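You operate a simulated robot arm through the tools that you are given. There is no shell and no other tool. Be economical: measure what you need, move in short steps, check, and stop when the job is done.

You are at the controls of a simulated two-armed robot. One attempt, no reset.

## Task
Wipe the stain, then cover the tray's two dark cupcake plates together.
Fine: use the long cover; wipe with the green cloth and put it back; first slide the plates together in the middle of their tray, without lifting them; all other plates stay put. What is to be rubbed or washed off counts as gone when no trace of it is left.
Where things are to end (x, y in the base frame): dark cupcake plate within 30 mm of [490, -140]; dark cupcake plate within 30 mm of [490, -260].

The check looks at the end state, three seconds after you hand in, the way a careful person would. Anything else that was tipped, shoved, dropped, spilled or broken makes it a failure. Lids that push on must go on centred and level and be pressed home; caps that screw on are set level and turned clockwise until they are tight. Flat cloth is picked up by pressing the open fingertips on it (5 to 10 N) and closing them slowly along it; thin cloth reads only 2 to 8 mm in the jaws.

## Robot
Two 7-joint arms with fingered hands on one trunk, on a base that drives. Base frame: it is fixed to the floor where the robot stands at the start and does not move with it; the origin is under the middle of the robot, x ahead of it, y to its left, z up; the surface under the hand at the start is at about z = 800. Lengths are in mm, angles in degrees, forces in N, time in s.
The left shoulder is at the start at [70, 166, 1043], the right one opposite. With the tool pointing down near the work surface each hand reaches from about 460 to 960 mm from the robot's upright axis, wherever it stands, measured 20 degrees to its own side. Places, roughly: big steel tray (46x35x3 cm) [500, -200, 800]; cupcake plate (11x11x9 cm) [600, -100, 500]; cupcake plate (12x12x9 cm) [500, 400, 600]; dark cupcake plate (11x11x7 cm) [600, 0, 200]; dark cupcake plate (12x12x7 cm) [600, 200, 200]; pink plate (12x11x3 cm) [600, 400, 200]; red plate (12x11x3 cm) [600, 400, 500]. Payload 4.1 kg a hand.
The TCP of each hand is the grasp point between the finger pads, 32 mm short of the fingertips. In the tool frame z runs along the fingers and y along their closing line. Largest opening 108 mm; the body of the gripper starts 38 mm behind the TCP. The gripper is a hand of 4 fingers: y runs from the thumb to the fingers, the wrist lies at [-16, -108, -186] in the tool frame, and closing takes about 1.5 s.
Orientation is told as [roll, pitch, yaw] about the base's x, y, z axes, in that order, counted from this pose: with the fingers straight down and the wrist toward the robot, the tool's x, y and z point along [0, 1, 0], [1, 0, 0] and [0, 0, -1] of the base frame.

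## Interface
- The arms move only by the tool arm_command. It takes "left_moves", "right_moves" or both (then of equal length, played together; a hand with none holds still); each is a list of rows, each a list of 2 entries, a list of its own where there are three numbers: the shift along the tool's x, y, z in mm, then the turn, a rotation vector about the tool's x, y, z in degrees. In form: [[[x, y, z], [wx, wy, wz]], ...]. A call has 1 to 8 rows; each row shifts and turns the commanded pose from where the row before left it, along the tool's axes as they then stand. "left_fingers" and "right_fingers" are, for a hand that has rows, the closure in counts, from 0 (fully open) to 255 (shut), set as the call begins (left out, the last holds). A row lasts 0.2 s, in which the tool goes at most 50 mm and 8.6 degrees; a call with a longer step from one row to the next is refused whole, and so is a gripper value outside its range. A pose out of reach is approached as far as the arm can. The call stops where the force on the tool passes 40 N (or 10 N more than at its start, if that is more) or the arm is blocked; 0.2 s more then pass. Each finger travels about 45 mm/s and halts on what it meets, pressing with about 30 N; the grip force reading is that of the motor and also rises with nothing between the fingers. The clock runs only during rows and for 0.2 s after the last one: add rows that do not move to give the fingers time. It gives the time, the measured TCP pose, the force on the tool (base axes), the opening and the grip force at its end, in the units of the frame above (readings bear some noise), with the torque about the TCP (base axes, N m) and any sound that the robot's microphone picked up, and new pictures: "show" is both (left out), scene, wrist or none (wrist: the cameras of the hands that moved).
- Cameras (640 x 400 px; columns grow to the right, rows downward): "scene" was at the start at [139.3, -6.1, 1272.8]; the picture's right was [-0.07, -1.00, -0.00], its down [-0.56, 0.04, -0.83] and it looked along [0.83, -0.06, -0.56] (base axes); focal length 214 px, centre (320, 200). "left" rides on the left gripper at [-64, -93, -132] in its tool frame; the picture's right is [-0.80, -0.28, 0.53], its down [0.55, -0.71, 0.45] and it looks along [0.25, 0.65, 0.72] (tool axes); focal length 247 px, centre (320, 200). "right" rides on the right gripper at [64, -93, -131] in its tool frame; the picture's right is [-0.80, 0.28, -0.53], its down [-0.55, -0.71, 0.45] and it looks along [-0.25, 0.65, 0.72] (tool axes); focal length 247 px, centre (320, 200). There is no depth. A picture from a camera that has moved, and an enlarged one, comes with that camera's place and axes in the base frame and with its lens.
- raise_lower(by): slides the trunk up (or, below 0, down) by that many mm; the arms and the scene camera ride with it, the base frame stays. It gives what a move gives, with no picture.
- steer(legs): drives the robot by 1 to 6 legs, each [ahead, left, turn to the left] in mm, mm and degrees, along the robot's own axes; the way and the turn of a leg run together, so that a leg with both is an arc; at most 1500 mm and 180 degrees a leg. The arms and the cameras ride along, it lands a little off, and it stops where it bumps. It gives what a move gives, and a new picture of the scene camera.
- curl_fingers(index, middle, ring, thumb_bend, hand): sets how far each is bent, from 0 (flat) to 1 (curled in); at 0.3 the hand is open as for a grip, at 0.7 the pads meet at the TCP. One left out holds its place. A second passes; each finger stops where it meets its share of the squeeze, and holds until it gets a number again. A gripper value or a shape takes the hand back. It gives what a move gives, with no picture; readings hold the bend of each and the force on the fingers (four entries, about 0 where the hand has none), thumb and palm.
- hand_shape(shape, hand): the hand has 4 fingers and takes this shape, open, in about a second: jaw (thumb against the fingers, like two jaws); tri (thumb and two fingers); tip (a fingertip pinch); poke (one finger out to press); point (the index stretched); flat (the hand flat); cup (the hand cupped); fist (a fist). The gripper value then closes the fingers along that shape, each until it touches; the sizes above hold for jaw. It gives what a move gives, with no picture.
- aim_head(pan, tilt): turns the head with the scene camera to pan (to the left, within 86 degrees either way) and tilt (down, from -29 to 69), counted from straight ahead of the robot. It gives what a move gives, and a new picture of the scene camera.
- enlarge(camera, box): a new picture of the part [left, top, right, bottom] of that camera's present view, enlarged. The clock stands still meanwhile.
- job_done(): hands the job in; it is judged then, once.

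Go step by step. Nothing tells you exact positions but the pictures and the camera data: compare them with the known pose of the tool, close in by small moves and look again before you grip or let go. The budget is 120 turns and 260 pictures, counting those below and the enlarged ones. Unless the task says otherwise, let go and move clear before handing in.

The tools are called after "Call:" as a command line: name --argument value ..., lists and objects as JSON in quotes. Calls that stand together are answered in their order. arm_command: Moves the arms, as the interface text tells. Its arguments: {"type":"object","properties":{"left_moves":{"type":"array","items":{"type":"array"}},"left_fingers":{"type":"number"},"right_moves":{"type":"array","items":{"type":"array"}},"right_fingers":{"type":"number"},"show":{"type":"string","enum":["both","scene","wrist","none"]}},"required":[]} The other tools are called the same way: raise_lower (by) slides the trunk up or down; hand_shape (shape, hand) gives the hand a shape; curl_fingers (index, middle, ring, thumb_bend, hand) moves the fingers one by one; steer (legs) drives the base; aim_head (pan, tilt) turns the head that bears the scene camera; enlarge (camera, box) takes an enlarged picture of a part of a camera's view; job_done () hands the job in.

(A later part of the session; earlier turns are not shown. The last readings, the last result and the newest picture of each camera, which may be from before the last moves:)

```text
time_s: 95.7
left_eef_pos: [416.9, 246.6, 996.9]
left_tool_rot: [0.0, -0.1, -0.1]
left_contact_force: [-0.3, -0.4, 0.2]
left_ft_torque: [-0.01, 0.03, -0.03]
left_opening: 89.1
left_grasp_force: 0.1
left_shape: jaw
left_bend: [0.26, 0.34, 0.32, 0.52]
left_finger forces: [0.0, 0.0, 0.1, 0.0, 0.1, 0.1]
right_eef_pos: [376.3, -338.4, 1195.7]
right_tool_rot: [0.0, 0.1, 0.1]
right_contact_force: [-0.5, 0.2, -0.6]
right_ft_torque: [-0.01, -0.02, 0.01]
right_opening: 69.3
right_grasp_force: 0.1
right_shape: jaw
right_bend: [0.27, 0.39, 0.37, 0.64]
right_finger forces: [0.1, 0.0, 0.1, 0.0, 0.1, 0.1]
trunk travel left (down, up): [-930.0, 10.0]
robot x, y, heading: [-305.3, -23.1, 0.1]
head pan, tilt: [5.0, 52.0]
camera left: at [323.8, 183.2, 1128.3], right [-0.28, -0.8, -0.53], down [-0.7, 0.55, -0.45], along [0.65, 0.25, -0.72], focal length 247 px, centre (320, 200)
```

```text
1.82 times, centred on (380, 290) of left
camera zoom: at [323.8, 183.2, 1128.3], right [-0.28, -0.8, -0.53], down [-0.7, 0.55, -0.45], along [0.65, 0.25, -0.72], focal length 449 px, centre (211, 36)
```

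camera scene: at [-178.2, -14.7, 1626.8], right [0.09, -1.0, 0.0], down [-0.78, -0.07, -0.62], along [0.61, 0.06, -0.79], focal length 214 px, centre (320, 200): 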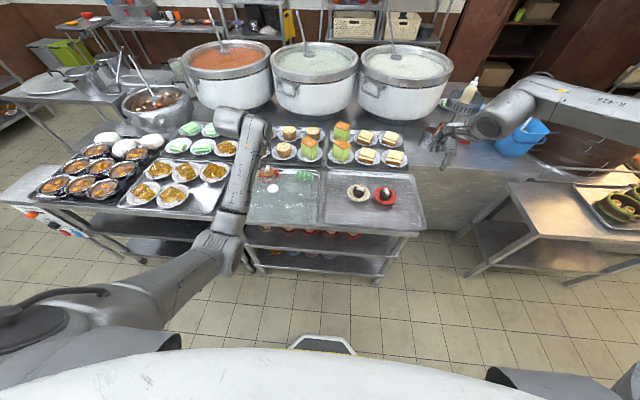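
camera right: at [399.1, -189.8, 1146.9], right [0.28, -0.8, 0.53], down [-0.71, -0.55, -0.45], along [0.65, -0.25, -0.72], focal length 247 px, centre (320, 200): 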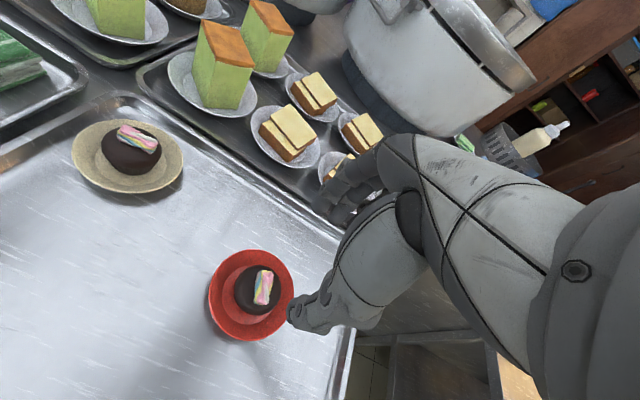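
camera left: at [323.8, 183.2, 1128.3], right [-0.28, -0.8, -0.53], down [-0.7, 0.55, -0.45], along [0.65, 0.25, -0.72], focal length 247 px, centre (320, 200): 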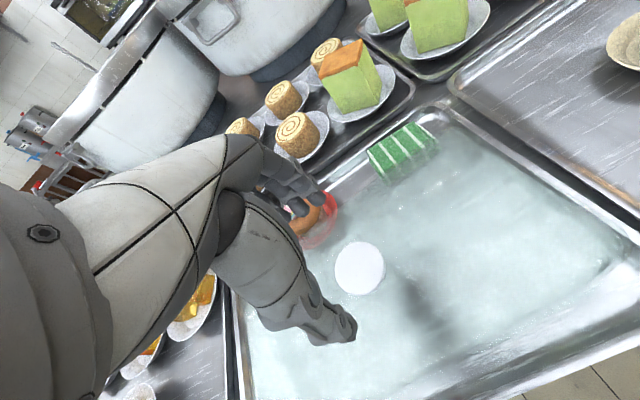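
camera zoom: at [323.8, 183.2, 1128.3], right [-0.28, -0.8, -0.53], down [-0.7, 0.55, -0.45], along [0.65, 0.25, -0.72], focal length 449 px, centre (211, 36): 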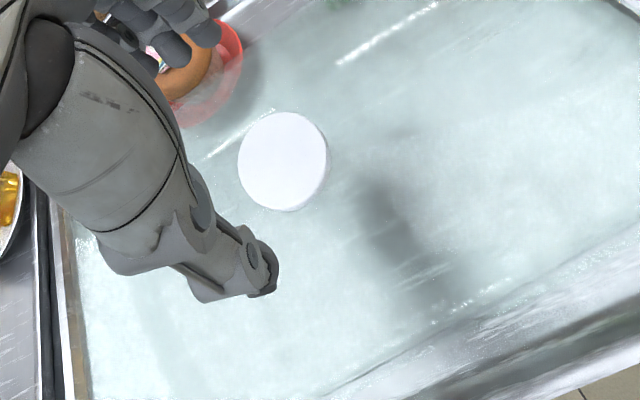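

Call:
arm_command --left_moves '[[[-5, 0, 30], [0, 0, 0]], [[0, 0, 25], [0, 0, 0]], [[0, 0, 0], [0, 0, 0]]]' --left_fingers 75 --show "wrist"

Call:
enlarge --camera "left" --box '[220, 150, 460, 350]'

```text
time_s: 96.5
left_eef_pos: [415.7, 242.5, 941.5]
left_tool_rot: [-0.1, -0.1, 0.0]
left_contact_force: [-0.1, -0.4, -0.1]
left_ft_torque: [-0.04, 0.0, 0.03]
left_opening: 76.6
left_grasp_force: 0.1
left_shape: jaw
left_bend: [0.27, 0.37, 0.35, 0.61]
left_finger forces: [0.1, 0.0, 0.0, 0.0, 0.0, 0.0]
right_eef_pos: [375.0, -339.1, 1194.4]
right_tool_rot: [0.0, -0.2, 0.0]
right_contact_force: [0.7, -0.3, 0.4]
right_ft_torque: [0.04, -0.03, 0.01]
right_opening: 69.5
right_grasp_force: 0.1
right_shape: jaw
right_bend: [0.27, 0.39, 0.37, 0.64]
right_finger forces: [0.0, 0.0, 0.0, 0.0, 0.0, 0.0]
trunk travel left (down, up): [-930.0, 10.0]
robot x, y, heading: [-307.3, -26.1, 0.3]
head pan, tilt: [5.0, 52.0]
camera left: at [323.0, 177.7, 1073.2], right [-0.28, -0.8, -0.53], down [-0.7, 0.55, -0.45], along [0.65, 0.25, -0.72], focal length 247 px, centre (320, 200)
```

left: 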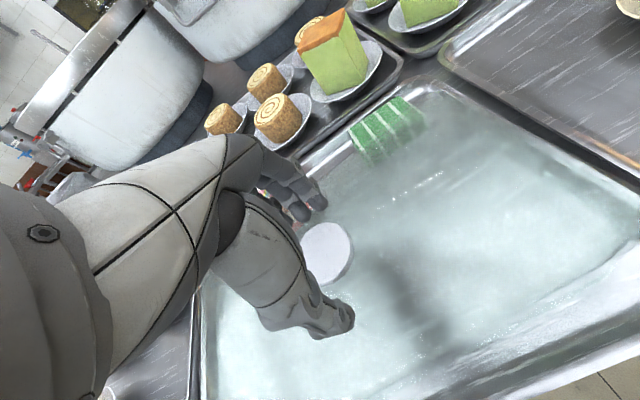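

```text
2.00 times, centred on (340, 250) of left
camera zoom: at [323.0, 177.7, 1073.2], right [-0.28, -0.8, -0.53], down [-0.7, 0.55, -0.45], along [0.65, 0.25, -0.72], focal length 494 px, centre (280, 100)
```

zoom: 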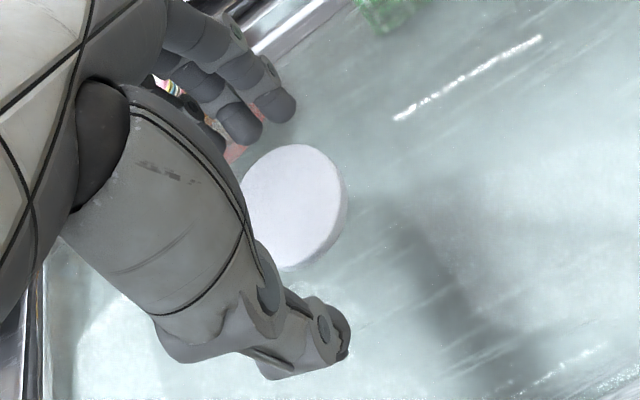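

Call:
arm_command --left_moves '[[[0, 0, 4], [0, 0, 0]], [[0, 0, 4], [0, 0, 0]], [[0, 0, 4], [0, 0, 0]], [[0, 0, 0], [0, 0, 0]]]' --left_fingers 90 --show "wrist"

Call:
enlarge --camera "left" --box '[220, 150, 460, 350]'

```text
time_s: 97.5
left_eef_pos: [416.5, 241.8, 930.9]
left_tool_rot: [0.0, -0.1, 0.0]
left_contact_force: [1.0, 0.5, 5.1]
left_ft_torque: [0.05, -0.15, 0.0]
left_opening: 70.4
left_grasp_force: 0.1
left_shape: jaw
left_bend: [0.27, 0.39, 0.36, 0.64]
left_finger forces: [0.2, 4.1, 0.0, 0.0, 0.3, 0.0]
right_eef_pos: [375.7, -338.3, 1195.5]
right_tool_rot: [0.0, -0.1, -0.1]
right_contact_force: [0.0, 0.2, 0.9]
right_ft_torque: [0.0, 0.03, -0.01]
right_opening: 69.6
right_grasp_force: 0.0
right_shape: jaw
right_bend: [0.27, 0.39, 0.37, 0.64]
right_finger forces: [0.1, 0.1, 0.0, 0.0, 0.0, 0.0]
trunk travel left (down, up): [-930.0, 10.0]
robot x, y, heading: [-301.7, -22.4, 0.2]
head pan, tilt: [5.0, 52.0]
camera left: at [323.3, 177.8, 1062.2], right [-0.28, -0.8, -0.53], down [-0.7, 0.55, -0.45], along [0.65, 0.25, -0.72], focal length 247 px, centre (320, 200)
```

left: 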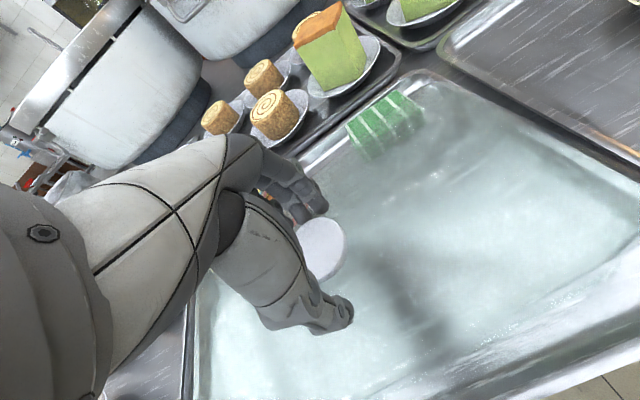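

```text
2.00 times, centred on (340, 250) of left
camera zoom: at [323.3, 177.8, 1062.2], right [-0.28, -0.8, -0.53], down [-0.7, 0.55, -0.45], along [0.65, 0.25, -0.72], focal length 494 px, centre (280, 100)
```

zoom: 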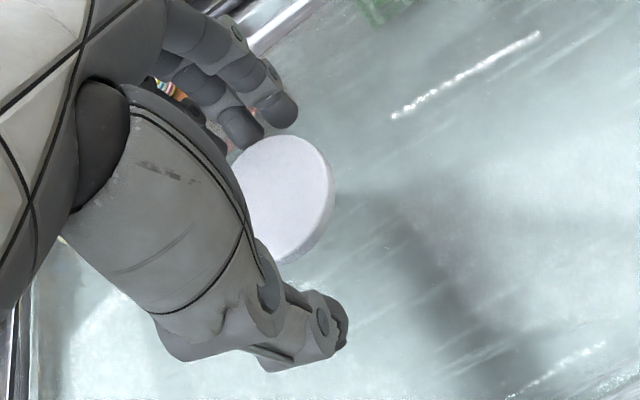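

The fingertips touch the cover top, so they are at the right height. I'll ease up 1 mm and grip the knob.

Call:
arm_command --left_moves '[[[0, 0, -2], [0, 0, 0]], [[0, 0, 0], [0, 0, 0]], [[0, 0, 0], [0, 0, 0]], [[0, 0, 0], [0, 0, 0]], [[0, 0, 0], [0, 0, 0]], [[0, 0, 0], [0, 0, 0]]]' --left_fingers 200 --show "wrist"

Call:
enlarge --camera "left" --box '[220, 150, 460, 350]'

```text
time_s: 98.9
left_eef_pos: [418.2, 244.1, 931.1]
left_tool_rot: [0.0, -0.1, 0.1]
left_contact_force: [0.1, 0.1, -1.6]
left_ft_torque: [-0.02, -0.13, 0.07]
left_opening: 36.5
left_grasp_force: 29.7
left_shape: jaw
left_bend: [0.74, 0.45, 0.51, 0.74]
left_finger forces: [20.7, 5.2, 0.1, 0.0, 26.2, 0.0]
right_eef_pos: [376.5, -339.9, 1195.7]
right_tool_rot: [-0.2, 0.0, -0.1]
right_contact_force: [0.4, -0.1, -0.8]
right_ft_torque: [0.02, -0.01, 0.0]
right_opening: 69.5
right_grasp_force: 0.0
right_shape: jaw
right_bend: [0.27, 0.39, 0.37, 0.64]
right_finger forces: [0.0, 0.0, 0.1, 0.1, 0.0, 0.1]
trunk travel left (down, up): [-930.0, 10.0]
robot x, y, heading: [-304.4, -23.0, -0.0]
head pan, tilt: [5.0, 52.0]
camera left: at [324.0, 178.4, 1063.4], right [-0.28, -0.8, -0.53], down [-0.7, 0.55, -0.45], along [0.65, 0.25, -0.72], focal length 247 px, centre (320, 200)
```

left: 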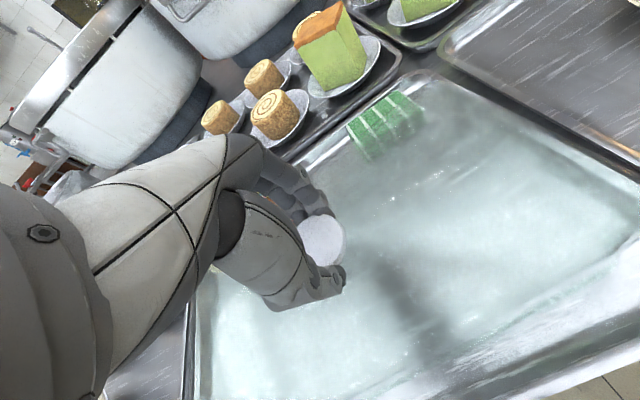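

```text
2.00 times, centred on (340, 250) of left
camera zoom: at [324.0, 178.4, 1063.4], right [-0.28, -0.8, -0.53], down [-0.7, 0.55, -0.45], along [0.65, 0.25, -0.72], focal length 494 px, centre (280, 100)
```

zoom: 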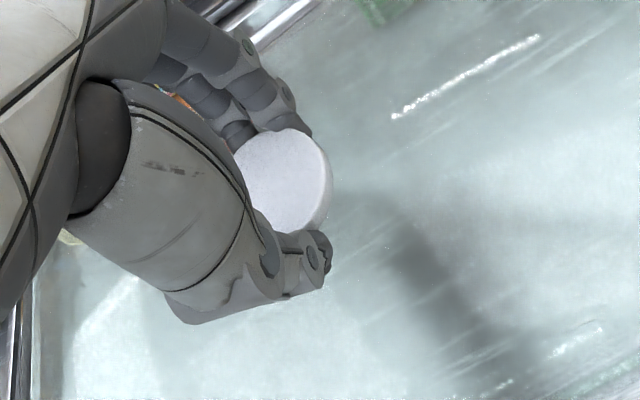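

Gripped. I'll lift slowly and check weight and tilt.

Call:
arm_command --left_moves '[[[0, 0, -6], [0, 0, 0]], [[0, 0, -10], [0, 0, 0]], [[0, 0, -15], [0, 0, 0]], [[0, 0, 0], [0, 0, 0]]]' --show "both"

Call:
enlarge --camera "scene" --box '[160, 130, 400, 280]'

```text
time_s: 99.9
left_eef_pos: [416.9, 243.3, 962.7]
left_tool_rot: [0.0, -0.1, 0.0]
left_contact_force: [0.2, -1.1, -4.0]
left_ft_torque: [-0.07, 0.02, 0.0]
left_opening: 36.2
left_grasp_force: 30.2
left_shape: jaw
left_bend: [0.74, 0.45, 0.51, 0.75]
left_finger forces: [18.4, 5.6, 0.2, 0.0, 27.4, 0.0]
right_eef_pos: [375.8, -338.6, 1194.9]
right_tool_rot: [-0.1, 0.0, -0.1]
right_contact_force: [0.5, -0.5, -0.3]
right_ft_torque: [-0.01, -0.01, 0.05]
right_opening: 69.8
right_grasp_force: 0.1
right_shape: jaw
right_bend: [0.27, 0.39, 0.37, 0.64]
right_finger forces: [0.0, 0.0, 0.0, 0.0, 0.0, 0.0]
trunk travel left (down, up): [-930.0, 10.0]
robot x, y, heading: [-302.1, -23.2, 0.4]
head pan, tilt: [5.0, 52.0]
camera scene: at [-177.3, -14.9, 1626.7], right [0.09, -1.0, 0.0], down [-0.79, -0.07, -0.61], along [0.61, 0.06, -0.79], focal length 214 px, centre (320, 200)
camera left: at [324.2, 178.3, 1094.7], right [-0.28, -0.8, -0.53], down [-0.71, 0.55, -0.45], along [0.65, 0.25, -0.72], focal length 247 px, centre (320, 200)
```

scene: 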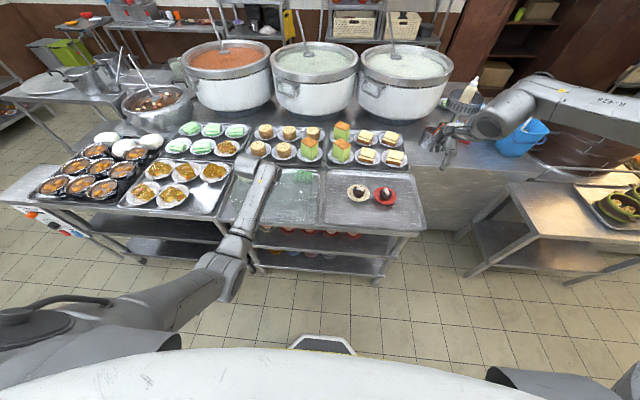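
left: 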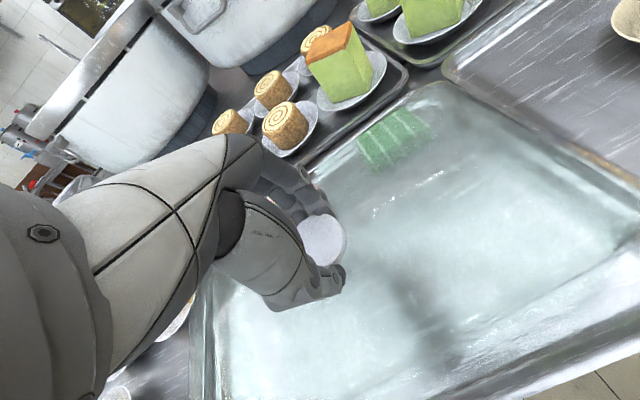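

```text
2.67 times, centred on (280, 205) of scene
camera zoom: at [-177.3, -14.9, 1626.7], right [0.09, -1.0, 0.0], down [-0.79, -0.07, -0.61], along [0.61, 0.06, -0.79], focal length 572 px, centre (427, 187)
```

zoom: 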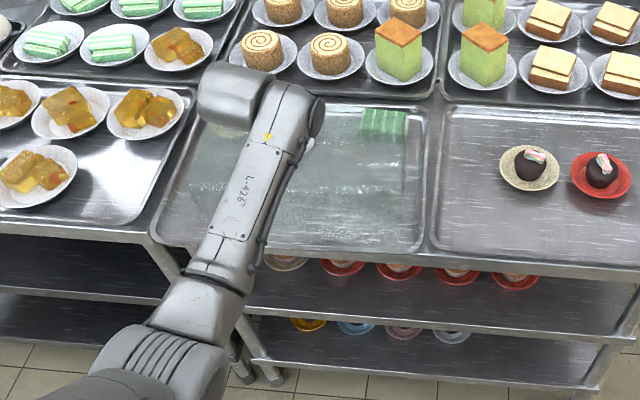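

The cover is free, level, and weighs about 0.4 kg. I'll lift high, then drive it over to above the plates.

Call:
arm_command --left_moves '[[[0, 0, -25], [0, 0, 0]], [[0, 0, -30], [0, 0, 0]], [[0, 0, -35], [0, 0, 0]], [[0, 0, -30], [0, 0, 0]], [[0, 0, -10], [0, 0, 0]], [[0, 0, 0], [0, 0, 0]]]' --show "both"

Call:
enlarge --camera "scene" --box '[160, 130, 400, 280]'

```text
time_s: 101.3
left_eef_pos: [417.1, 243.4, 1093.0]
left_tool_rot: [0.0, -0.2, 0.1]
left_contact_force: [0.0, -0.1, -3.1]
left_ft_torque: [-0.04, 0.04, 0.01]
left_opening: 35.9
left_grasp_force: 29.7
left_shape: jaw
left_bend: [0.73, 0.45, 0.51, 0.75]
left_finger forces: [20.2, 6.0, 0.2, 0.0, 27.8, 0.0]
right_eef_pos: [376.3, -339.0, 1195.2]
right_tool_rot: [-0.1, 0.0, 0.0]
right_contact_force: [0.3, -0.5, 0.3]
right_ft_torque: [0.01, -0.01, 0.01]
right_opening: 69.6
right_grasp_force: 0.1
right_shape: jaw
right_bend: [0.27, 0.39, 0.37, 0.64]
right_finger forces: [0.1, 0.0, 0.0, 0.0, 0.1, 0.1]
trunk travel left (down, up): [-930.0, 10.0]
robot x, y, heading: [-300.8, -22.7, -0.1]
head pan, tilt: [5.0, 52.0]
camera scene: at [-177.3, -14.8, 1626.7], right [0.09, -1.0, 0.0], down [-0.79, -0.07, -0.61], along [0.61, 0.06, -0.79], focal length 214 px, centre (320, 200)
camera left: at [324.2, 178.8, 1224.5], right [-0.28, -0.8, -0.53], down [-0.7, 0.55, -0.45], along [0.65, 0.25, -0.72], focal length 247 px, centre (320, 200)
```

scene: 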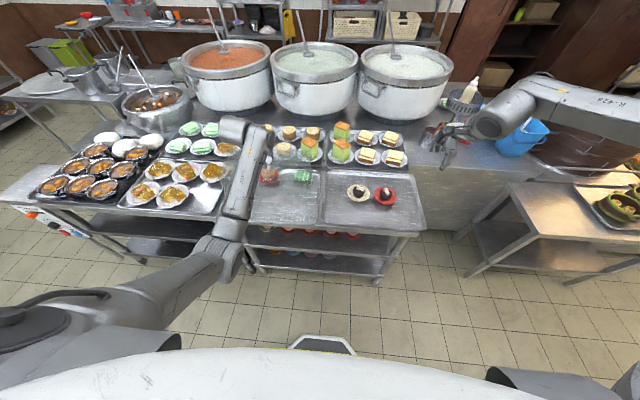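
left: 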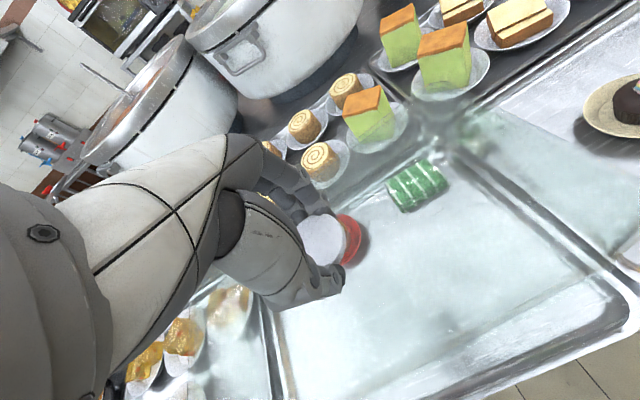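

```text
2.67 times, centred on (280, 205) of scene
camera zoom: at [-177.3, -14.8, 1626.7], right [0.09, -1.0, 0.0], down [-0.79, -0.07, -0.61], along [0.61, 0.06, -0.79], focal length 572 px, centre (427, 187)
```

zoom: 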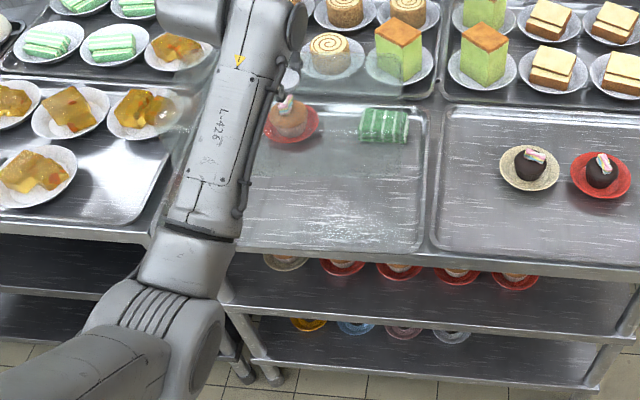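

Now I'll drive right with the cover held high.

Call:
steer --legs '[[73, -450, 0]]'

Call:
enlarge --camera "left" --box '[200, 100, 640, 400]'

Call:
enlarge --camera "scene" --box '[160, 130, 400, 280]'

```text
time_s: 104.0
left_eef_pos: [492.1, -208.3, 1092.3]
left_tool_rot: [-0.1, -0.1, -0.1]
left_contact_force: [-0.2, 0.9, -4.7]
left_ft_torque: [-0.04, -0.01, 0.01]
left_opening: 35.8
left_grasp_force: 30.3
left_shape: jaw
left_bend: [0.73, 0.45, 0.51, 0.75]
left_finger forces: [21.6, 6.4, 0.5, 0.0, 28.2, 0.1]
right_eef_pos: [449.5, -790.6, 1194.5]
right_tool_rot: [-0.1, 0.0, -0.2]
right_contact_force: [-0.1, 1.3, 0.0]
right_ft_torque: [-0.01, -0.02, 0.0]
right_opening: 69.5
right_grasp_force: 0.0
right_shape: jaw
right_bend: [0.27, 0.39, 0.37, 0.64]
right_finger forces: [0.0, 0.0, 0.0, 0.0, 0.1, 0.1]
trunk travel left (down, up): [-930.0, 10.0]
robot x, y, heading: [-231.1, -473.6, 0.0]
head pan, tilt: [5.0, 52.0]
camera scene: at [-103.6, -465.3, 1626.7], right [0.09, -1.0, 0.0], down [-0.79, -0.07, -0.62], along [0.61, 0.05, -0.79], focal length 214 px, centre (320, 200)
```

scene: 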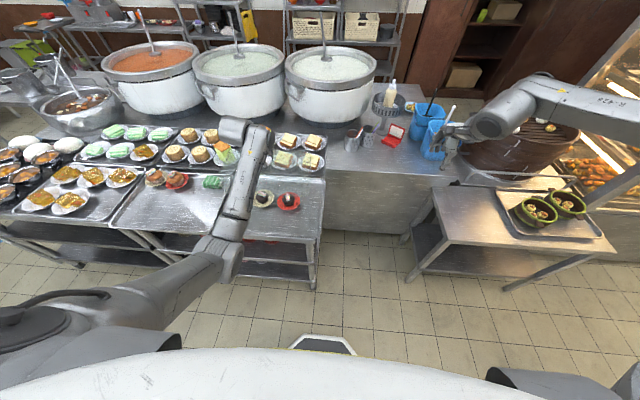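

```text
1.33 times, centred on (420, 250) of left
camera zoom: at [398.6, -273.3, 1224.2], right [-0.28, -0.8, -0.53], down [-0.7, 0.55, -0.45], along [0.65, 0.25, -0.72], focal length 329 px, centre (187, 133)
```

zoom: 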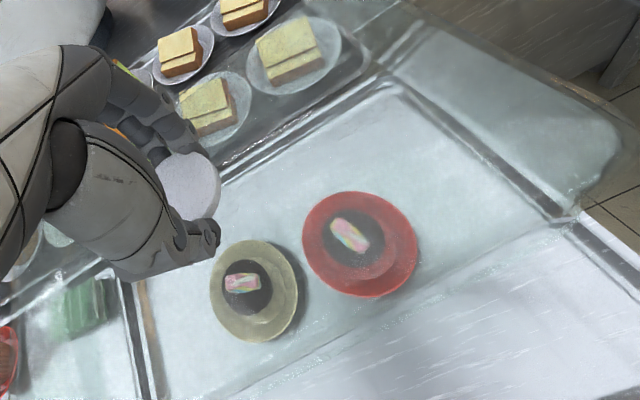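

```text
2.67 times, centred on (280, 205) of scene
camera zoom: at [-103.6, -465.3, 1626.7], right [0.09, -1.0, 0.0], down [-0.79, -0.07, -0.62], along [0.61, 0.05, -0.79], focal length 572 px, centre (427, 187)
```

zoom: 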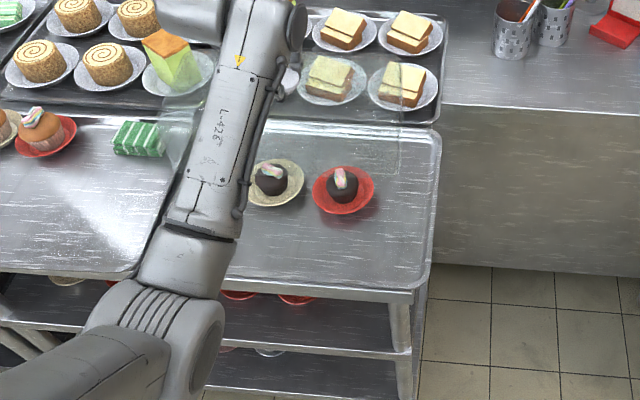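

The cover is right above the plates; their mid-point is near [491,−206]. I'll turn it slightly (about −4° yaw) to match the pair and lower to just above the cupcakes.

Call:
arm_command --left_moves '[[[2, 0, 20], [0, 0, 4]], [[0, 0, 25], [0, 0, 0]], [[0, 0, 20], [0, 0, 0]], [[0, 0, 0], [0, 0, 0]]]' --show "wrist"

Call:
enlarge --camera "left" --box '[200, 100, 640, 400]'

Call:
enlarge --camera "scene" --box '[200, 140, 360, 240]'

```text
time_s: 105.0
left_eef_pos: [491.5, -206.8, 1028.0]
left_tool_rot: [0.1, -0.2, -4.3]
left_contact_force: [0.5, -0.1, -3.3]
left_ft_torque: [0.01, 0.03, 0.02]
left_opening: 35.6
left_grasp_force: 29.5
left_shape: jaw
left_bend: [0.73, 0.45, 0.52, 0.75]
left_finger forces: [22.2, 6.1, 2.1, 0.0, 29.3, 0.1]
right_eef_pos: [448.3, -791.2, 1195.2]
right_tool_rot: [-0.2, 0.0, -0.1]
right_contact_force: [1.1, -0.9, 0.6]
right_ft_torque: [-0.04, 0.03, -0.04]
right_opening: 69.8
right_grasp_force: 0.1
right_shape: jaw
right_bend: [0.27, 0.39, 0.37, 0.64]
right_finger forces: [0.1, 0.0, 0.0, 0.1, 0.0, 0.0]
trunk travel left (down, up): [-930.0, 10.0]
robot x, y, heading: [-230.0, -474.2, 0.0]
head pan, tilt: [5.0, 52.0]
camera left: at [394.8, -265.1, 1158.7], right [-0.34, -0.78, -0.53], down [-0.66, 0.6, -0.45], along [0.67, 0.2, -0.72], focal length 247 px, centre (320, 200)
```

left: 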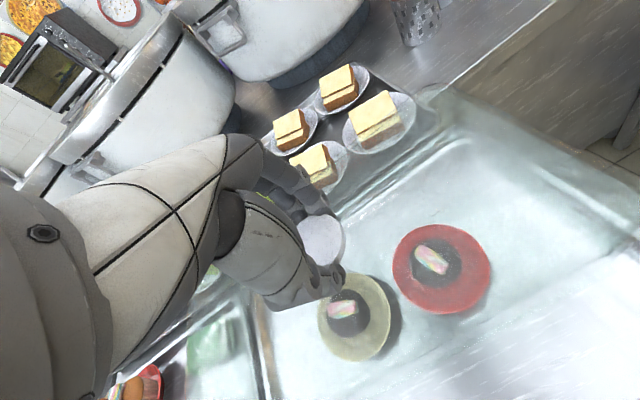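

```text
1.33 times, centred on (420, 250) of left
camera zoom: at [394.8, -265.1, 1158.7], right [-0.34, -0.78, -0.53], down [-0.66, 0.6, -0.45], along [0.67, 0.2, -0.72], focal length 329 px, centre (187, 133)
```

zoom: 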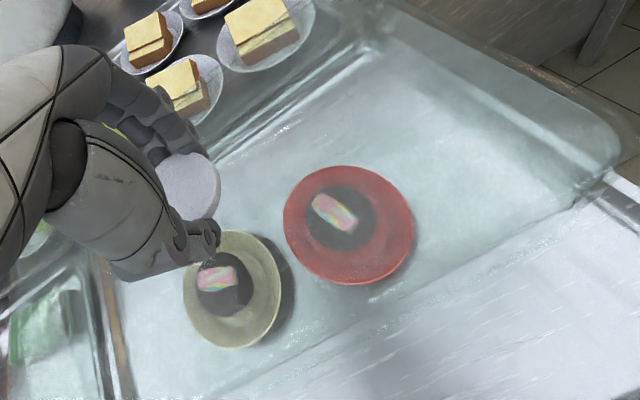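

```text
4.00 times, centred on (280, 190) of scene
camera zoom: at [-103.3, -466.6, 1626.7], right [0.09, -1.0, 0.0], down [-0.79, -0.07, -0.62], along [0.61, 0.05, -0.79], focal length 858 px, centre (480, 240)
```

zoom: 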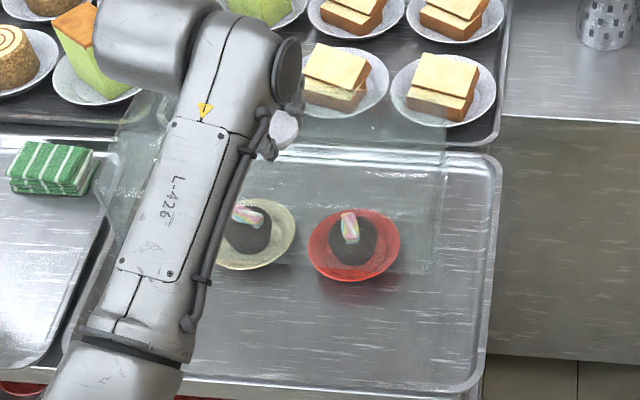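

Alignment looks good, with margin all round. I'll lower until the cover's rim is just above the plates and check.

Call:
arm_command --left_moves '[[[0, -2, 20], [0, 0, 0]], [[0, 0, 20], [0, 0, 0]], [[0, 0, 15], [0, 0, 0]], [[0, 0, 10], [0, 0, 0]], [[0, 0, 0], [0, 0, 0]]]' --show "wrist"

Call:
enlarge --camera "left" --box '[200, 100, 640, 400]'

Call:
enlarge --camera "scene" --box '[200, 140, 360, 240]'

```text
time_s: 106.2
left_eef_pos: [490.7, -207.7, 962.6]
left_tool_rot: [0.0, -0.1, -4.1]
left_contact_force: [0.2, -0.6, -4.0]
left_ft_torque: [-0.02, 0.0, 0.0]
left_opening: 35.5
left_grasp_force: 30.5
left_shape: jaw
left_bend: [0.73, 0.45, 0.52, 0.75]
left_finger forces: [22.6, 6.2, 2.1, 0.1, 29.3, 0.0]
right_eef_pos: [448.2, -792.6, 1195.8]
right_tool_rot: [0.0, 0.0, -0.1]
right_contact_force: [-0.5, 0.0, -0.4]
right_ft_torque: [0.01, 0.02, 0.0]
right_opening: 69.6
right_grasp_force: 0.1
right_shape: jaw
right_bend: [0.27, 0.39, 0.37, 0.64]
right_finger forces: [0.1, 0.0, 0.1, 0.1, 0.1, 0.0]
trunk travel left (down, up): [-930.0, 10.0]
robot x, y, heading: [-230.4, -473.8, 0.3]
head pan, tilt: [5.0, 52.0]
camera left: at [393.1, -265.8, 1093.8], right [-0.34, -0.78, -0.53], down [-0.66, 0.6, -0.45], along [0.67, 0.2, -0.72], focal length 247 px, centre (320, 200)
```

left: 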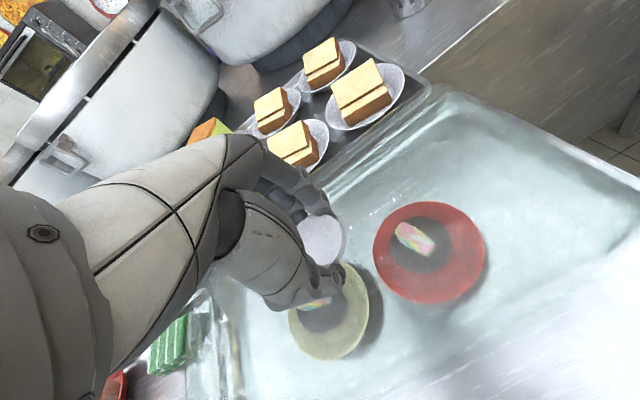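

```text
1.33 times, centred on (420, 250) of left
camera zoom: at [393.1, -265.8, 1093.8], right [-0.34, -0.78, -0.53], down [-0.66, 0.6, -0.45], along [0.67, 0.2, -0.72], focal length 329 px, centre (187, 133)
```

zoom: 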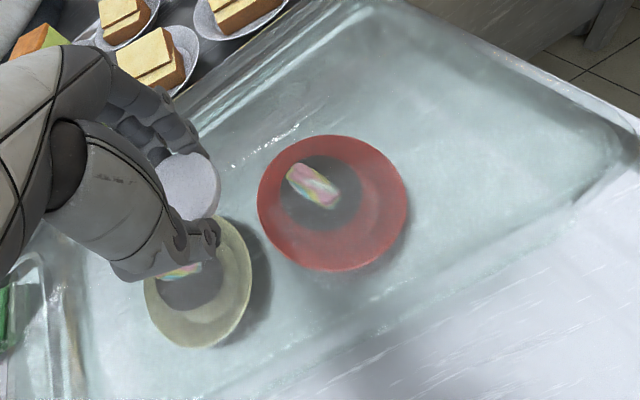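

```text
4.00 times, centred on (280, 190) of scene
camera zoom: at [-103.3, -466.9, 1626.7], right [0.09, -1.0, 0.0], down [-0.79, -0.07, -0.62], along [0.61, 0.05, -0.79], focal length 858 px, centre (480, 240)
```

zoom: 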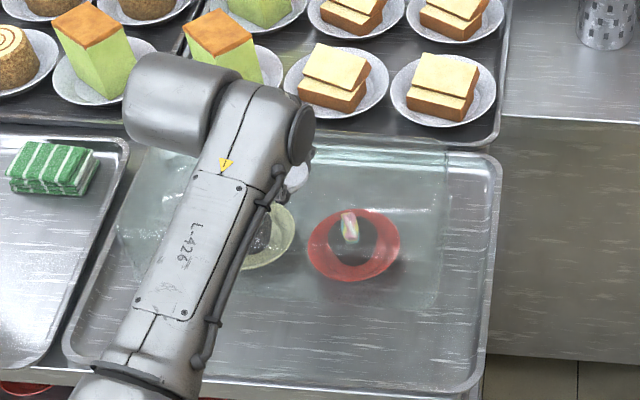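

I want a closer look at the cover's left end against the tray lip before setting down.

Call:
enlarge --camera "scene" --box '[215, 160, 275, 220]'

Call:
enlarge --camera "left" --box '[130, 240, 330, 400]'

Call:
aim_head --pan 30 --tilt 50

Call:
enlarge --camera "scene" --box '[280, 130, 480, 260]'

```text
6.67 times, centred on (245, 190) of scene
camera zoom: at [-103.3, -466.9, 1626.7], right [0.09, -1.0, 0.0], down [-0.79, -0.07, -0.62], along [0.61, 0.05, -0.79], focal length 1430 px, centre (820, 267)
```

zoom: 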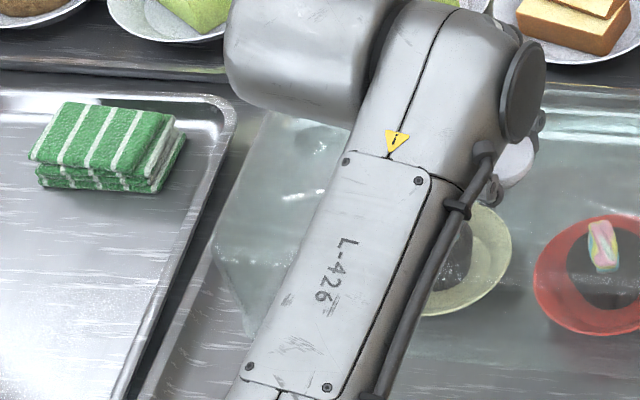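

```text
2.50 times, centred on (230, 320) of left
camera zoom: at [393.1, -265.8, 1093.8], right [-0.34, -0.78, -0.53], down [-0.66, 0.6, -0.45], along [0.67, 0.2, -0.72], focal length 617 px, centre (545, -100)
```

zoom: 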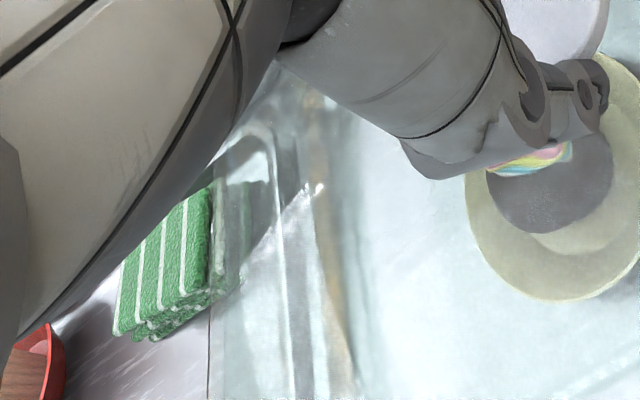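

```text
time_s: 107.1
left_eef_pos: [489.8, -208.2, 962.2]
left_tool_rot: [-0.1, -0.1, -4.1]
left_contact_force: [1.2, -0.1, -4.1]
left_ft_torque: [-0.01, 0.05, 0.03]
left_opening: 35.3
left_grasp_force: 29.8
left_shape: jaw
left_bend: [0.73, 0.45, 0.52, 0.75]
left_finger forces: [22.6, 6.2, 2.1, 0.0, 29.2, 0.0]
right_eef_pos: [448.0, -790.7, 1194.9]
right_tool_rot: [0.0, 0.0, -0.1]
right_contact_force: [-0.2, 0.0, -0.2]
right_ft_torque: [0.0, 0.03, 0.03]
right_opening: 69.6
right_grasp_force: 0.0
right_shape: jaw
right_bend: [0.27, 0.39, 0.37, 0.64]
right_finger forces: [0.0, 0.1, 0.1, 0.0, 0.0, 0.0]
trunk travel left (down, up): [-930.0, 10.0]
robot x, y, heading: [-228.3, -471.3, 0.1]
head pan, tilt: [30.0, 50.0]
camera scene: at [-111.4, -435.1, 1629.3], right [0.5, -0.87, 0.0], down [-0.66, -0.38, -0.64], along [0.56, 0.32, -0.77], focal length 214 px, centre (320, 200)
```

scene: 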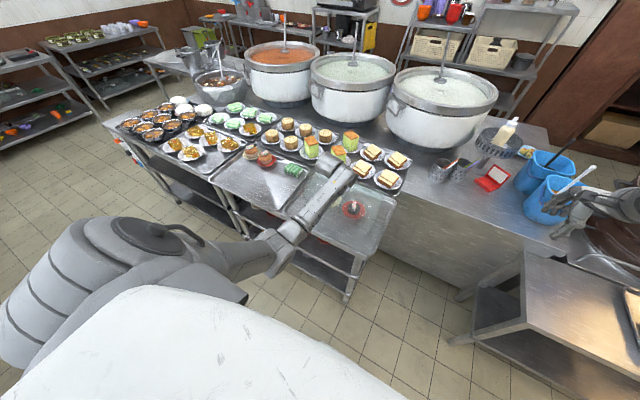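

```text
3.08 times, centred on (380, 195) of scene
camera zoom: at [-111.4, -435.1, 1629.3], right [0.5, -0.87, 0.0], down [-0.66, -0.38, -0.64], along [0.56, 0.32, -0.77], focal length 660 px, centre (135, 215)
```

zoom: 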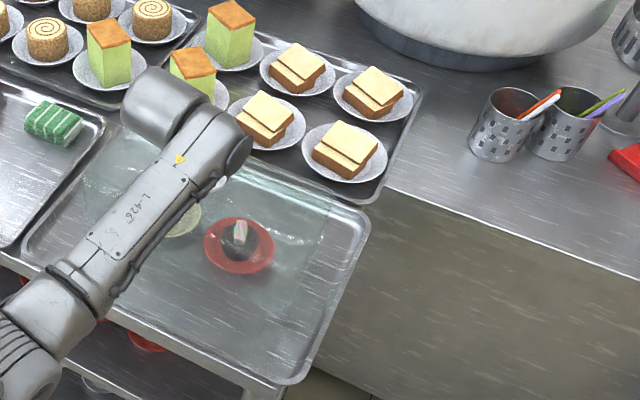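

Both ends check out: the cover spans y≈−40 to −376 and its near edge is x≈411, inside the tray and clear of the plates. I'll lower it to the tray gently.

Call:
arm_command --left_moves '[[[0, 0, 12], [0, 0, 0]], [[0, 0, 8], [0, 0, 0]], [[0, 0, 4], [0, 0, 0]], [[0, 0, 3], [0, 0, 0]], [[0, 0, 2], [0, 0, 0]], [[0, 0, 0], [0, 0, 0]]]' --show "wrist"

Call:
enlarge --camera "scene" --box '[280, 130, 440, 230]'

```text
time_s: 108.5
left_eef_pos: [489.9, -208.1, 932.8]
left_tool_rot: [0.0, -0.1, -4.1]
left_contact_force: [0.3, 0.5, -3.8]
left_ft_torque: [-0.12, -0.06, 0.03]
left_opening: 35.7
left_grasp_force: 30.0
left_shape: jaw
left_bend: [0.74, 0.45, 0.52, 0.75]
left_finger forces: [24.6, 6.4, 2.7, 0.0, 28.6, 0.0]
right_eef_pos: [448.6, -791.8, 1195.2]
right_tool_rot: [0.0, 0.0, 0.0]
right_contact_force: [0.7, -0.1, 1.3]
right_ft_torque: [-0.05, 0.0, -0.01]
right_opening: 69.6
right_grasp_force: 0.0
right_shape: jaw
right_bend: [0.27, 0.39, 0.37, 0.64]
right_finger forces: [0.0, 0.1, 0.0, 0.0, 0.0, 0.0]
trunk travel left (down, up): [-930.0, 10.0]
robot x, y, heading: [-231.7, -469.7, 0.2]
head pan, tilt: [30.0, 50.0]
camera left: at [392.6, -266.0, 1064.9], right [-0.34, -0.78, -0.53], down [-0.66, 0.6, -0.45], along [0.67, 0.2, -0.72], focal length 247 px, centre (320, 200)
```

left: 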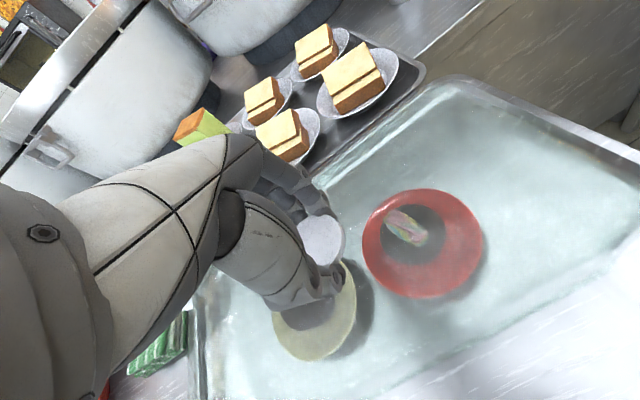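

```text
4.00 times, centred on (360, 180) of scene
camera zoom: at [-111.6, -435.0, 1629.4], right [0.5, -0.87, 0.0], down [-0.66, -0.38, -0.64], along [0.56, 0.32, -0.77], focal length 858 px, centre (160, 280)
```

zoom: 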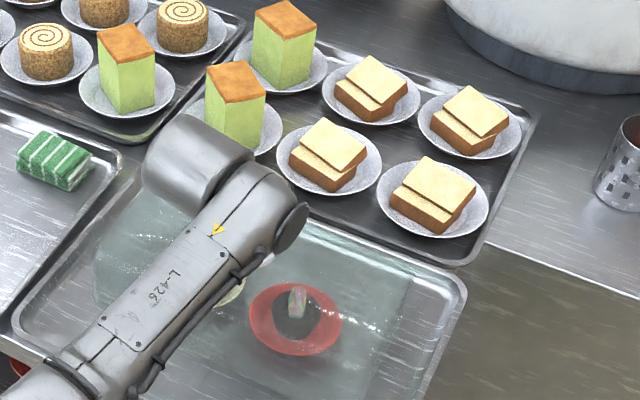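

Still hanging (−3.8 N), so it's a touch more to go.

Call:
arm_command --left_moves '[[[0, 0, 1.5], [0, 0, 0]], [[0, 0, 1.5], [0, 0, 0]], [[0, 0, 0], [0, 0, 0]]]' --show "none"

Call:
arm_command --left_moves '[[[0, 0, 1], [0, 0, 0]], [[0, 0, 0], [0, 0, 0]]]' --show "none"

```text
time_s: 109.3
left_eef_pos: [488.6, -207.9, 932.0]
left_tool_rot: [0.0, -0.1, -4.1]
left_contact_force: [-0.5, 1.0, 1.6]
left_ft_torque: [-0.27, -0.48, 0.1]
left_opening: 35.6
left_grasp_force: 30.5
left_shape: jaw
left_bend: [0.74, 0.45, 0.52, 0.75]
left_finger forces: [32.7, 6.0, 2.5, 0.0, 25.9, 0.1]
right_eef_pos: [448.2, -792.4, 1196.0]
right_tool_rot: [0.0, -0.1, -0.1]
right_contact_force: [-0.4, -0.5, -0.3]
right_ft_torque: [-0.01, 0.02, 0.01]
right_opening: 69.6
right_grasp_force: 0.1
right_shape: jaw
right_bend: [0.27, 0.39, 0.37, 0.64]
right_finger forces: [0.1, 0.1, 0.0, 0.0, 0.0, 0.0]
trunk travel left (down, up): [-930.0, 10.0]
robot x, y, heading: [-231.1, -474.4, -0.0]
head pan, tilt: [30.0, 50.0]
```

```text
time_s: 109.9
left_eef_pos: [488.9, -208.5, 930.6]
left_tool_rot: [-0.1, -0.2, -4.1]
left_contact_force: [-0.3, 2.0, 8.2]
left_ft_torque: [-0.33, -0.61, 0.09]
left_opening: 35.3
left_grasp_force: 30.3
left_shape: jaw
left_bend: [0.74, 0.45, 0.52, 0.75]
left_finger forces: [36.1, 6.1, 2.6, 0.1, 26.5, 0.0]
right_eef_pos: [448.1, -791.7, 1195.8]
right_tool_rot: [0.0, -0.1, -0.1]
right_contact_force: [-0.3, -1.7, 1.1]
right_ft_torque: [0.0, -0.01, -0.01]
right_opening: 69.7
right_grasp_force: 0.1
right_shape: jaw
right_bend: [0.27, 0.39, 0.37, 0.64]
right_finger forces: [0.0, 0.0, 0.0, 0.0, 0.1, 0.1]
trunk travel left (down, up): [-930.0, 10.0]
robot x, y, heading: [-228.4, -475.5, 0.0]
head pan, tilt: [30.0, 50.0]
```

It's seated at the same height as on its first tray. I'll release and rise.

Call:
arm_command --left_moves '[[[0, 0, -1.5], [0, 0, 0]], [[0, 0, 0], [0, 0, 0]], [[0, 0, 0], [0, 0, 0]], [[0, 0, 0], [0, 0, 0]], [[0, 0, 0], [0, 0, 0]], [[0, 0, 0], [0, 0, 0]]]' --left_fingers 70 --show "wrist"

Call:
arm_command --left_moves '[[[0, 0, -15], [0, 0, 0]], [[0, 0, -30], [0, 0, 0]], [[0, 0, -45], [0, 0, 0]], [[0, 0, -45], [0, 0, 0]], [[0, 0, -45], [0, 0, 0]], [[0, 0, -45], [0, 0, 0]], [[0, 0, -45], [0, 0, 0]], [[0, 0, 0], [0, 0, 0]]]' --show "wrist"

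```text
time_s: 111.3
left_eef_pos: [489.0, -207.8, 930.9]
left_tool_rot: [0.0, -0.1, -4.1]
left_contact_force: [0.9, -0.3, -0.6]
left_ft_torque: [0.02, 0.01, 0.03]
left_opening: 78.1
left_grasp_force: 0.1
left_shape: jaw
left_bend: [0.26, 0.37, 0.34, 0.6]
left_finger forces: [0.1, 0.2, 0.1, 0.0, 0.0, 0.0]
right_eef_pos: [448.5, -791.7, 1196.2]
right_tool_rot: [0.0, 0.0, -0.2]
right_contact_force: [0.3, 0.9, -0.5]
right_ft_torque: [0.01, -0.01, 0.0]
right_opening: 69.7
right_grasp_force: 0.1
right_shape: jaw
right_bend: [0.27, 0.39, 0.37, 0.64]
right_finger forces: [0.0, 0.0, 0.1, 0.0, 0.0, 0.1]
trunk travel left (down, up): [-930.0, 10.0]
robot x, y, heading: [-230.5, -471.3, -0.2]
head pan, tilt: [30.0, 50.0]
camera left: at [392.2, -266.2, 1063.0], right [-0.34, -0.78, -0.53], down [-0.66, 0.6, -0.45], along [0.67, 0.2, -0.72], focal length 247 px, centre (320, 200)
```

left: 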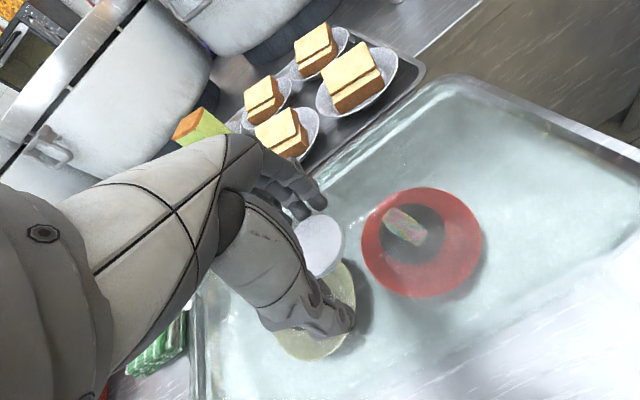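

```text
time_s: 113.1
left_eef_pos: [487.8, -208.0, 1201.1]
left_tool_rot: [0.0, -0.1, -4.0]
left_contact_force: [-0.2, -0.2, -0.2]
left_ft_torque: [-0.01, -0.01, 0.0]
left_opening: 78.0
left_grasp_force: 0.1
left_shape: jaw
left_bend: [0.26, 0.37, 0.34, 0.6]
left_finger forces: [0.0, 0.0, 0.1, 0.0, 0.1, 0.1]
right_eef_pos: [448.7, -792.2, 1194.9]
right_tool_rot: [0.0, -0.1, -0.1]
right_contact_force: [0.2, 0.3, -0.2]
right_ft_torque: [-0.01, -0.01, 0.02]
right_opening: 69.6
right_grasp_force: 0.1
right_shape: jaw
right_bend: [0.27, 0.39, 0.37, 0.64]
right_finger forces: [0.0, 0.0, 0.0, 0.0, 0.1, 0.0]
trunk travel left (down, up): [-930.0, 10.0]
robot x, y, heading: [-227.0, -472.7, -0.2]
head pan, tilt: [30.0, 50.0]
camera left: at [392.3, -265.5, 1332.6], right [-0.34, -0.78, -0.53], down [-0.66, 0.6, -0.45], along [0.67, 0.2, -0.72], focal length 247 px, centre (320, 200)
```

left: 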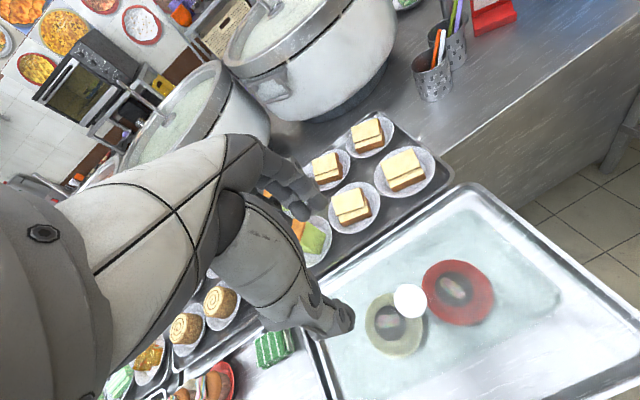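

The cover stands over both plates. I'll back away and inspect everything.

Call:
steer --legs '[[-150, 250, 0]]'

Call:
aim_head --pan 0 --tilt 45

Call:
enlarge --camera "scene" --box '[140, 110, 300, 210]'

Call:
enlarge --camera "scene" --box '[260, 120, 420, 220]'

```text
time_s: 115.1
left_eef_pos: [341.0, 41.8, 1201.2]
left_tool_rot: [0.0, -0.2, -4.1]
left_contact_force: [-0.3, 0.8, -0.3]
left_ft_torque: [0.01, -0.01, -0.02]
left_opening: 78.1
left_grasp_force: 0.1
left_shape: jaw
left_bend: [0.26, 0.37, 0.34, 0.6]
left_finger forces: [0.1, 0.1, 0.0, 0.0, 0.0, 0.0]
right_eef_pos: [300.9, -544.0, 1194.4]
right_tool_rot: [0.1, -0.1, 0.0]
right_contact_force: [0.1, -0.7, 0.6]
right_ft_torque: [0.01, -0.02, 0.01]
right_opening: 69.5
right_grasp_force: 0.0
right_shape: jaw
right_bend: [0.27, 0.39, 0.37, 0.64]
right_finger forces: [0.0, 0.1, 0.0, 0.0, 0.1, 0.1]
trunk travel left (down, up): [-930.0, 10.0]
robot x, y, heading: [-378.6, -227.3, 0.2]
head pan, tilt: [30.0, 50.0]
camera scene: at [-260.3, -187.2, 1629.3], right [0.5, -0.87, 0.0], down [-0.66, -0.38, -0.64], along [0.56, 0.32, -0.77], focal length 214 px, centre (320, 200)
```

scene: 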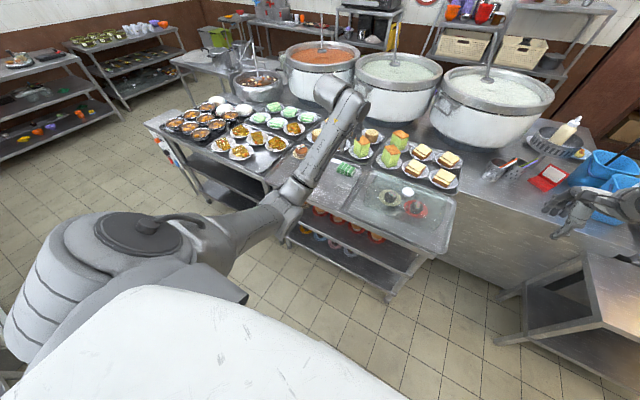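

```text
time_s: 116.1
left_eef_pos: [340.5, 43.4, 1201.5]
left_tool_rot: [0.1, -0.1, -4.2]
left_contact_force: [0.4, 0.0, 0.4]
left_ft_torque: [-0.02, -0.03, 0.0]
left_opening: 77.9
left_grasp_force: 0.0
left_shape: jaw
left_bend: [0.26, 0.37, 0.34, 0.6]
left_finger forces: [0.0, 0.0, 0.0, 0.1, 0.0, 0.0]
right_eef_pos: [299.7, -542.0, 1195.0]
right_tool_rot: [-0.1, 0.0, 0.0]
right_contact_force: [0.1, 1.0, 0.6]
right_ft_torque: [-0.01, -0.01, -0.01]
right_opening: 69.5
right_grasp_force: 0.1
right_shape: jaw
right_bend: [0.27, 0.39, 0.37, 0.64]
right_finger forces: [0.0, 0.0, 0.1, 0.0, 0.0, 0.0]
trunk travel left (down, up): [-930.0, 10.0]
robot x, y, heading: [-376.3, -221.3, -0.1]
head pan, tilt: [0.0, 45.0]
camera scene: at [-247.1, -223.4, 1636.3], right [0.0, -1.0, 0.0], down [-0.71, 0.0, -0.71], along [0.71, 0.0, -0.71], focal length 214 px, centre (320, 200)
```

scene: 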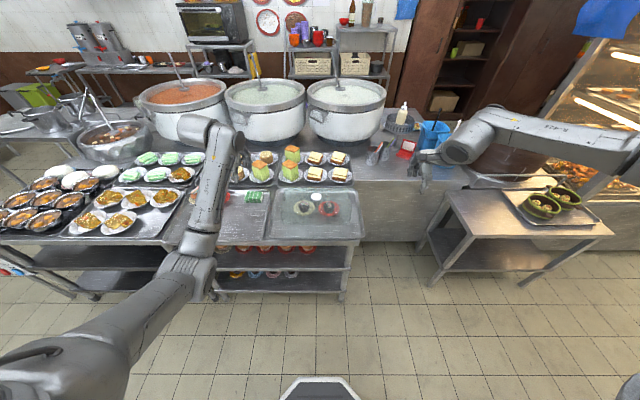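

```text
4.00 times, centred on (220, 160) of scene
camera zoom: at [-247.1, -223.4, 1636.3], right [0.0, -1.0, 0.0], down [-0.71, 0.0, -0.71], along [0.71, 0.0, -0.71], focal length 858 px, centre (720, 360)
```

zoom: 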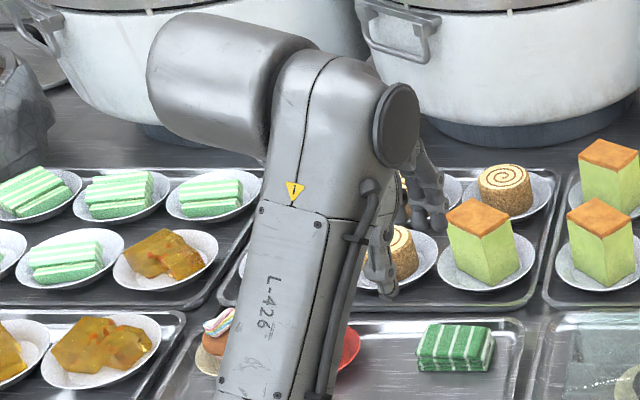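

```text
4.00 times, centred on (340, 170) of scene
camera zoom: at [-247.1, -223.4, 1636.3], right [0.0, -1.0, 0.0], down [-0.71, 0.0, -0.71], along [0.71, 0.0, -0.71], focal length 858 px, centre (240, 320)
```

zoom: 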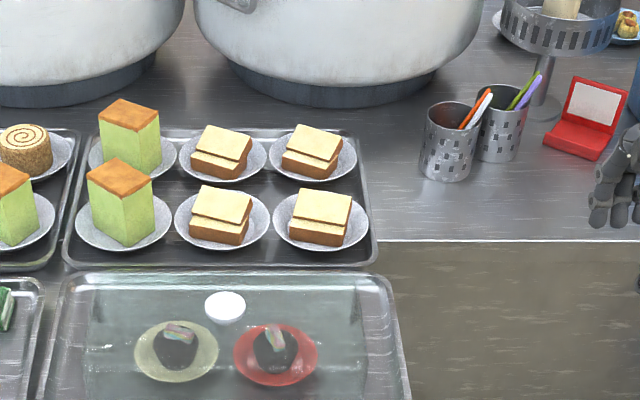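

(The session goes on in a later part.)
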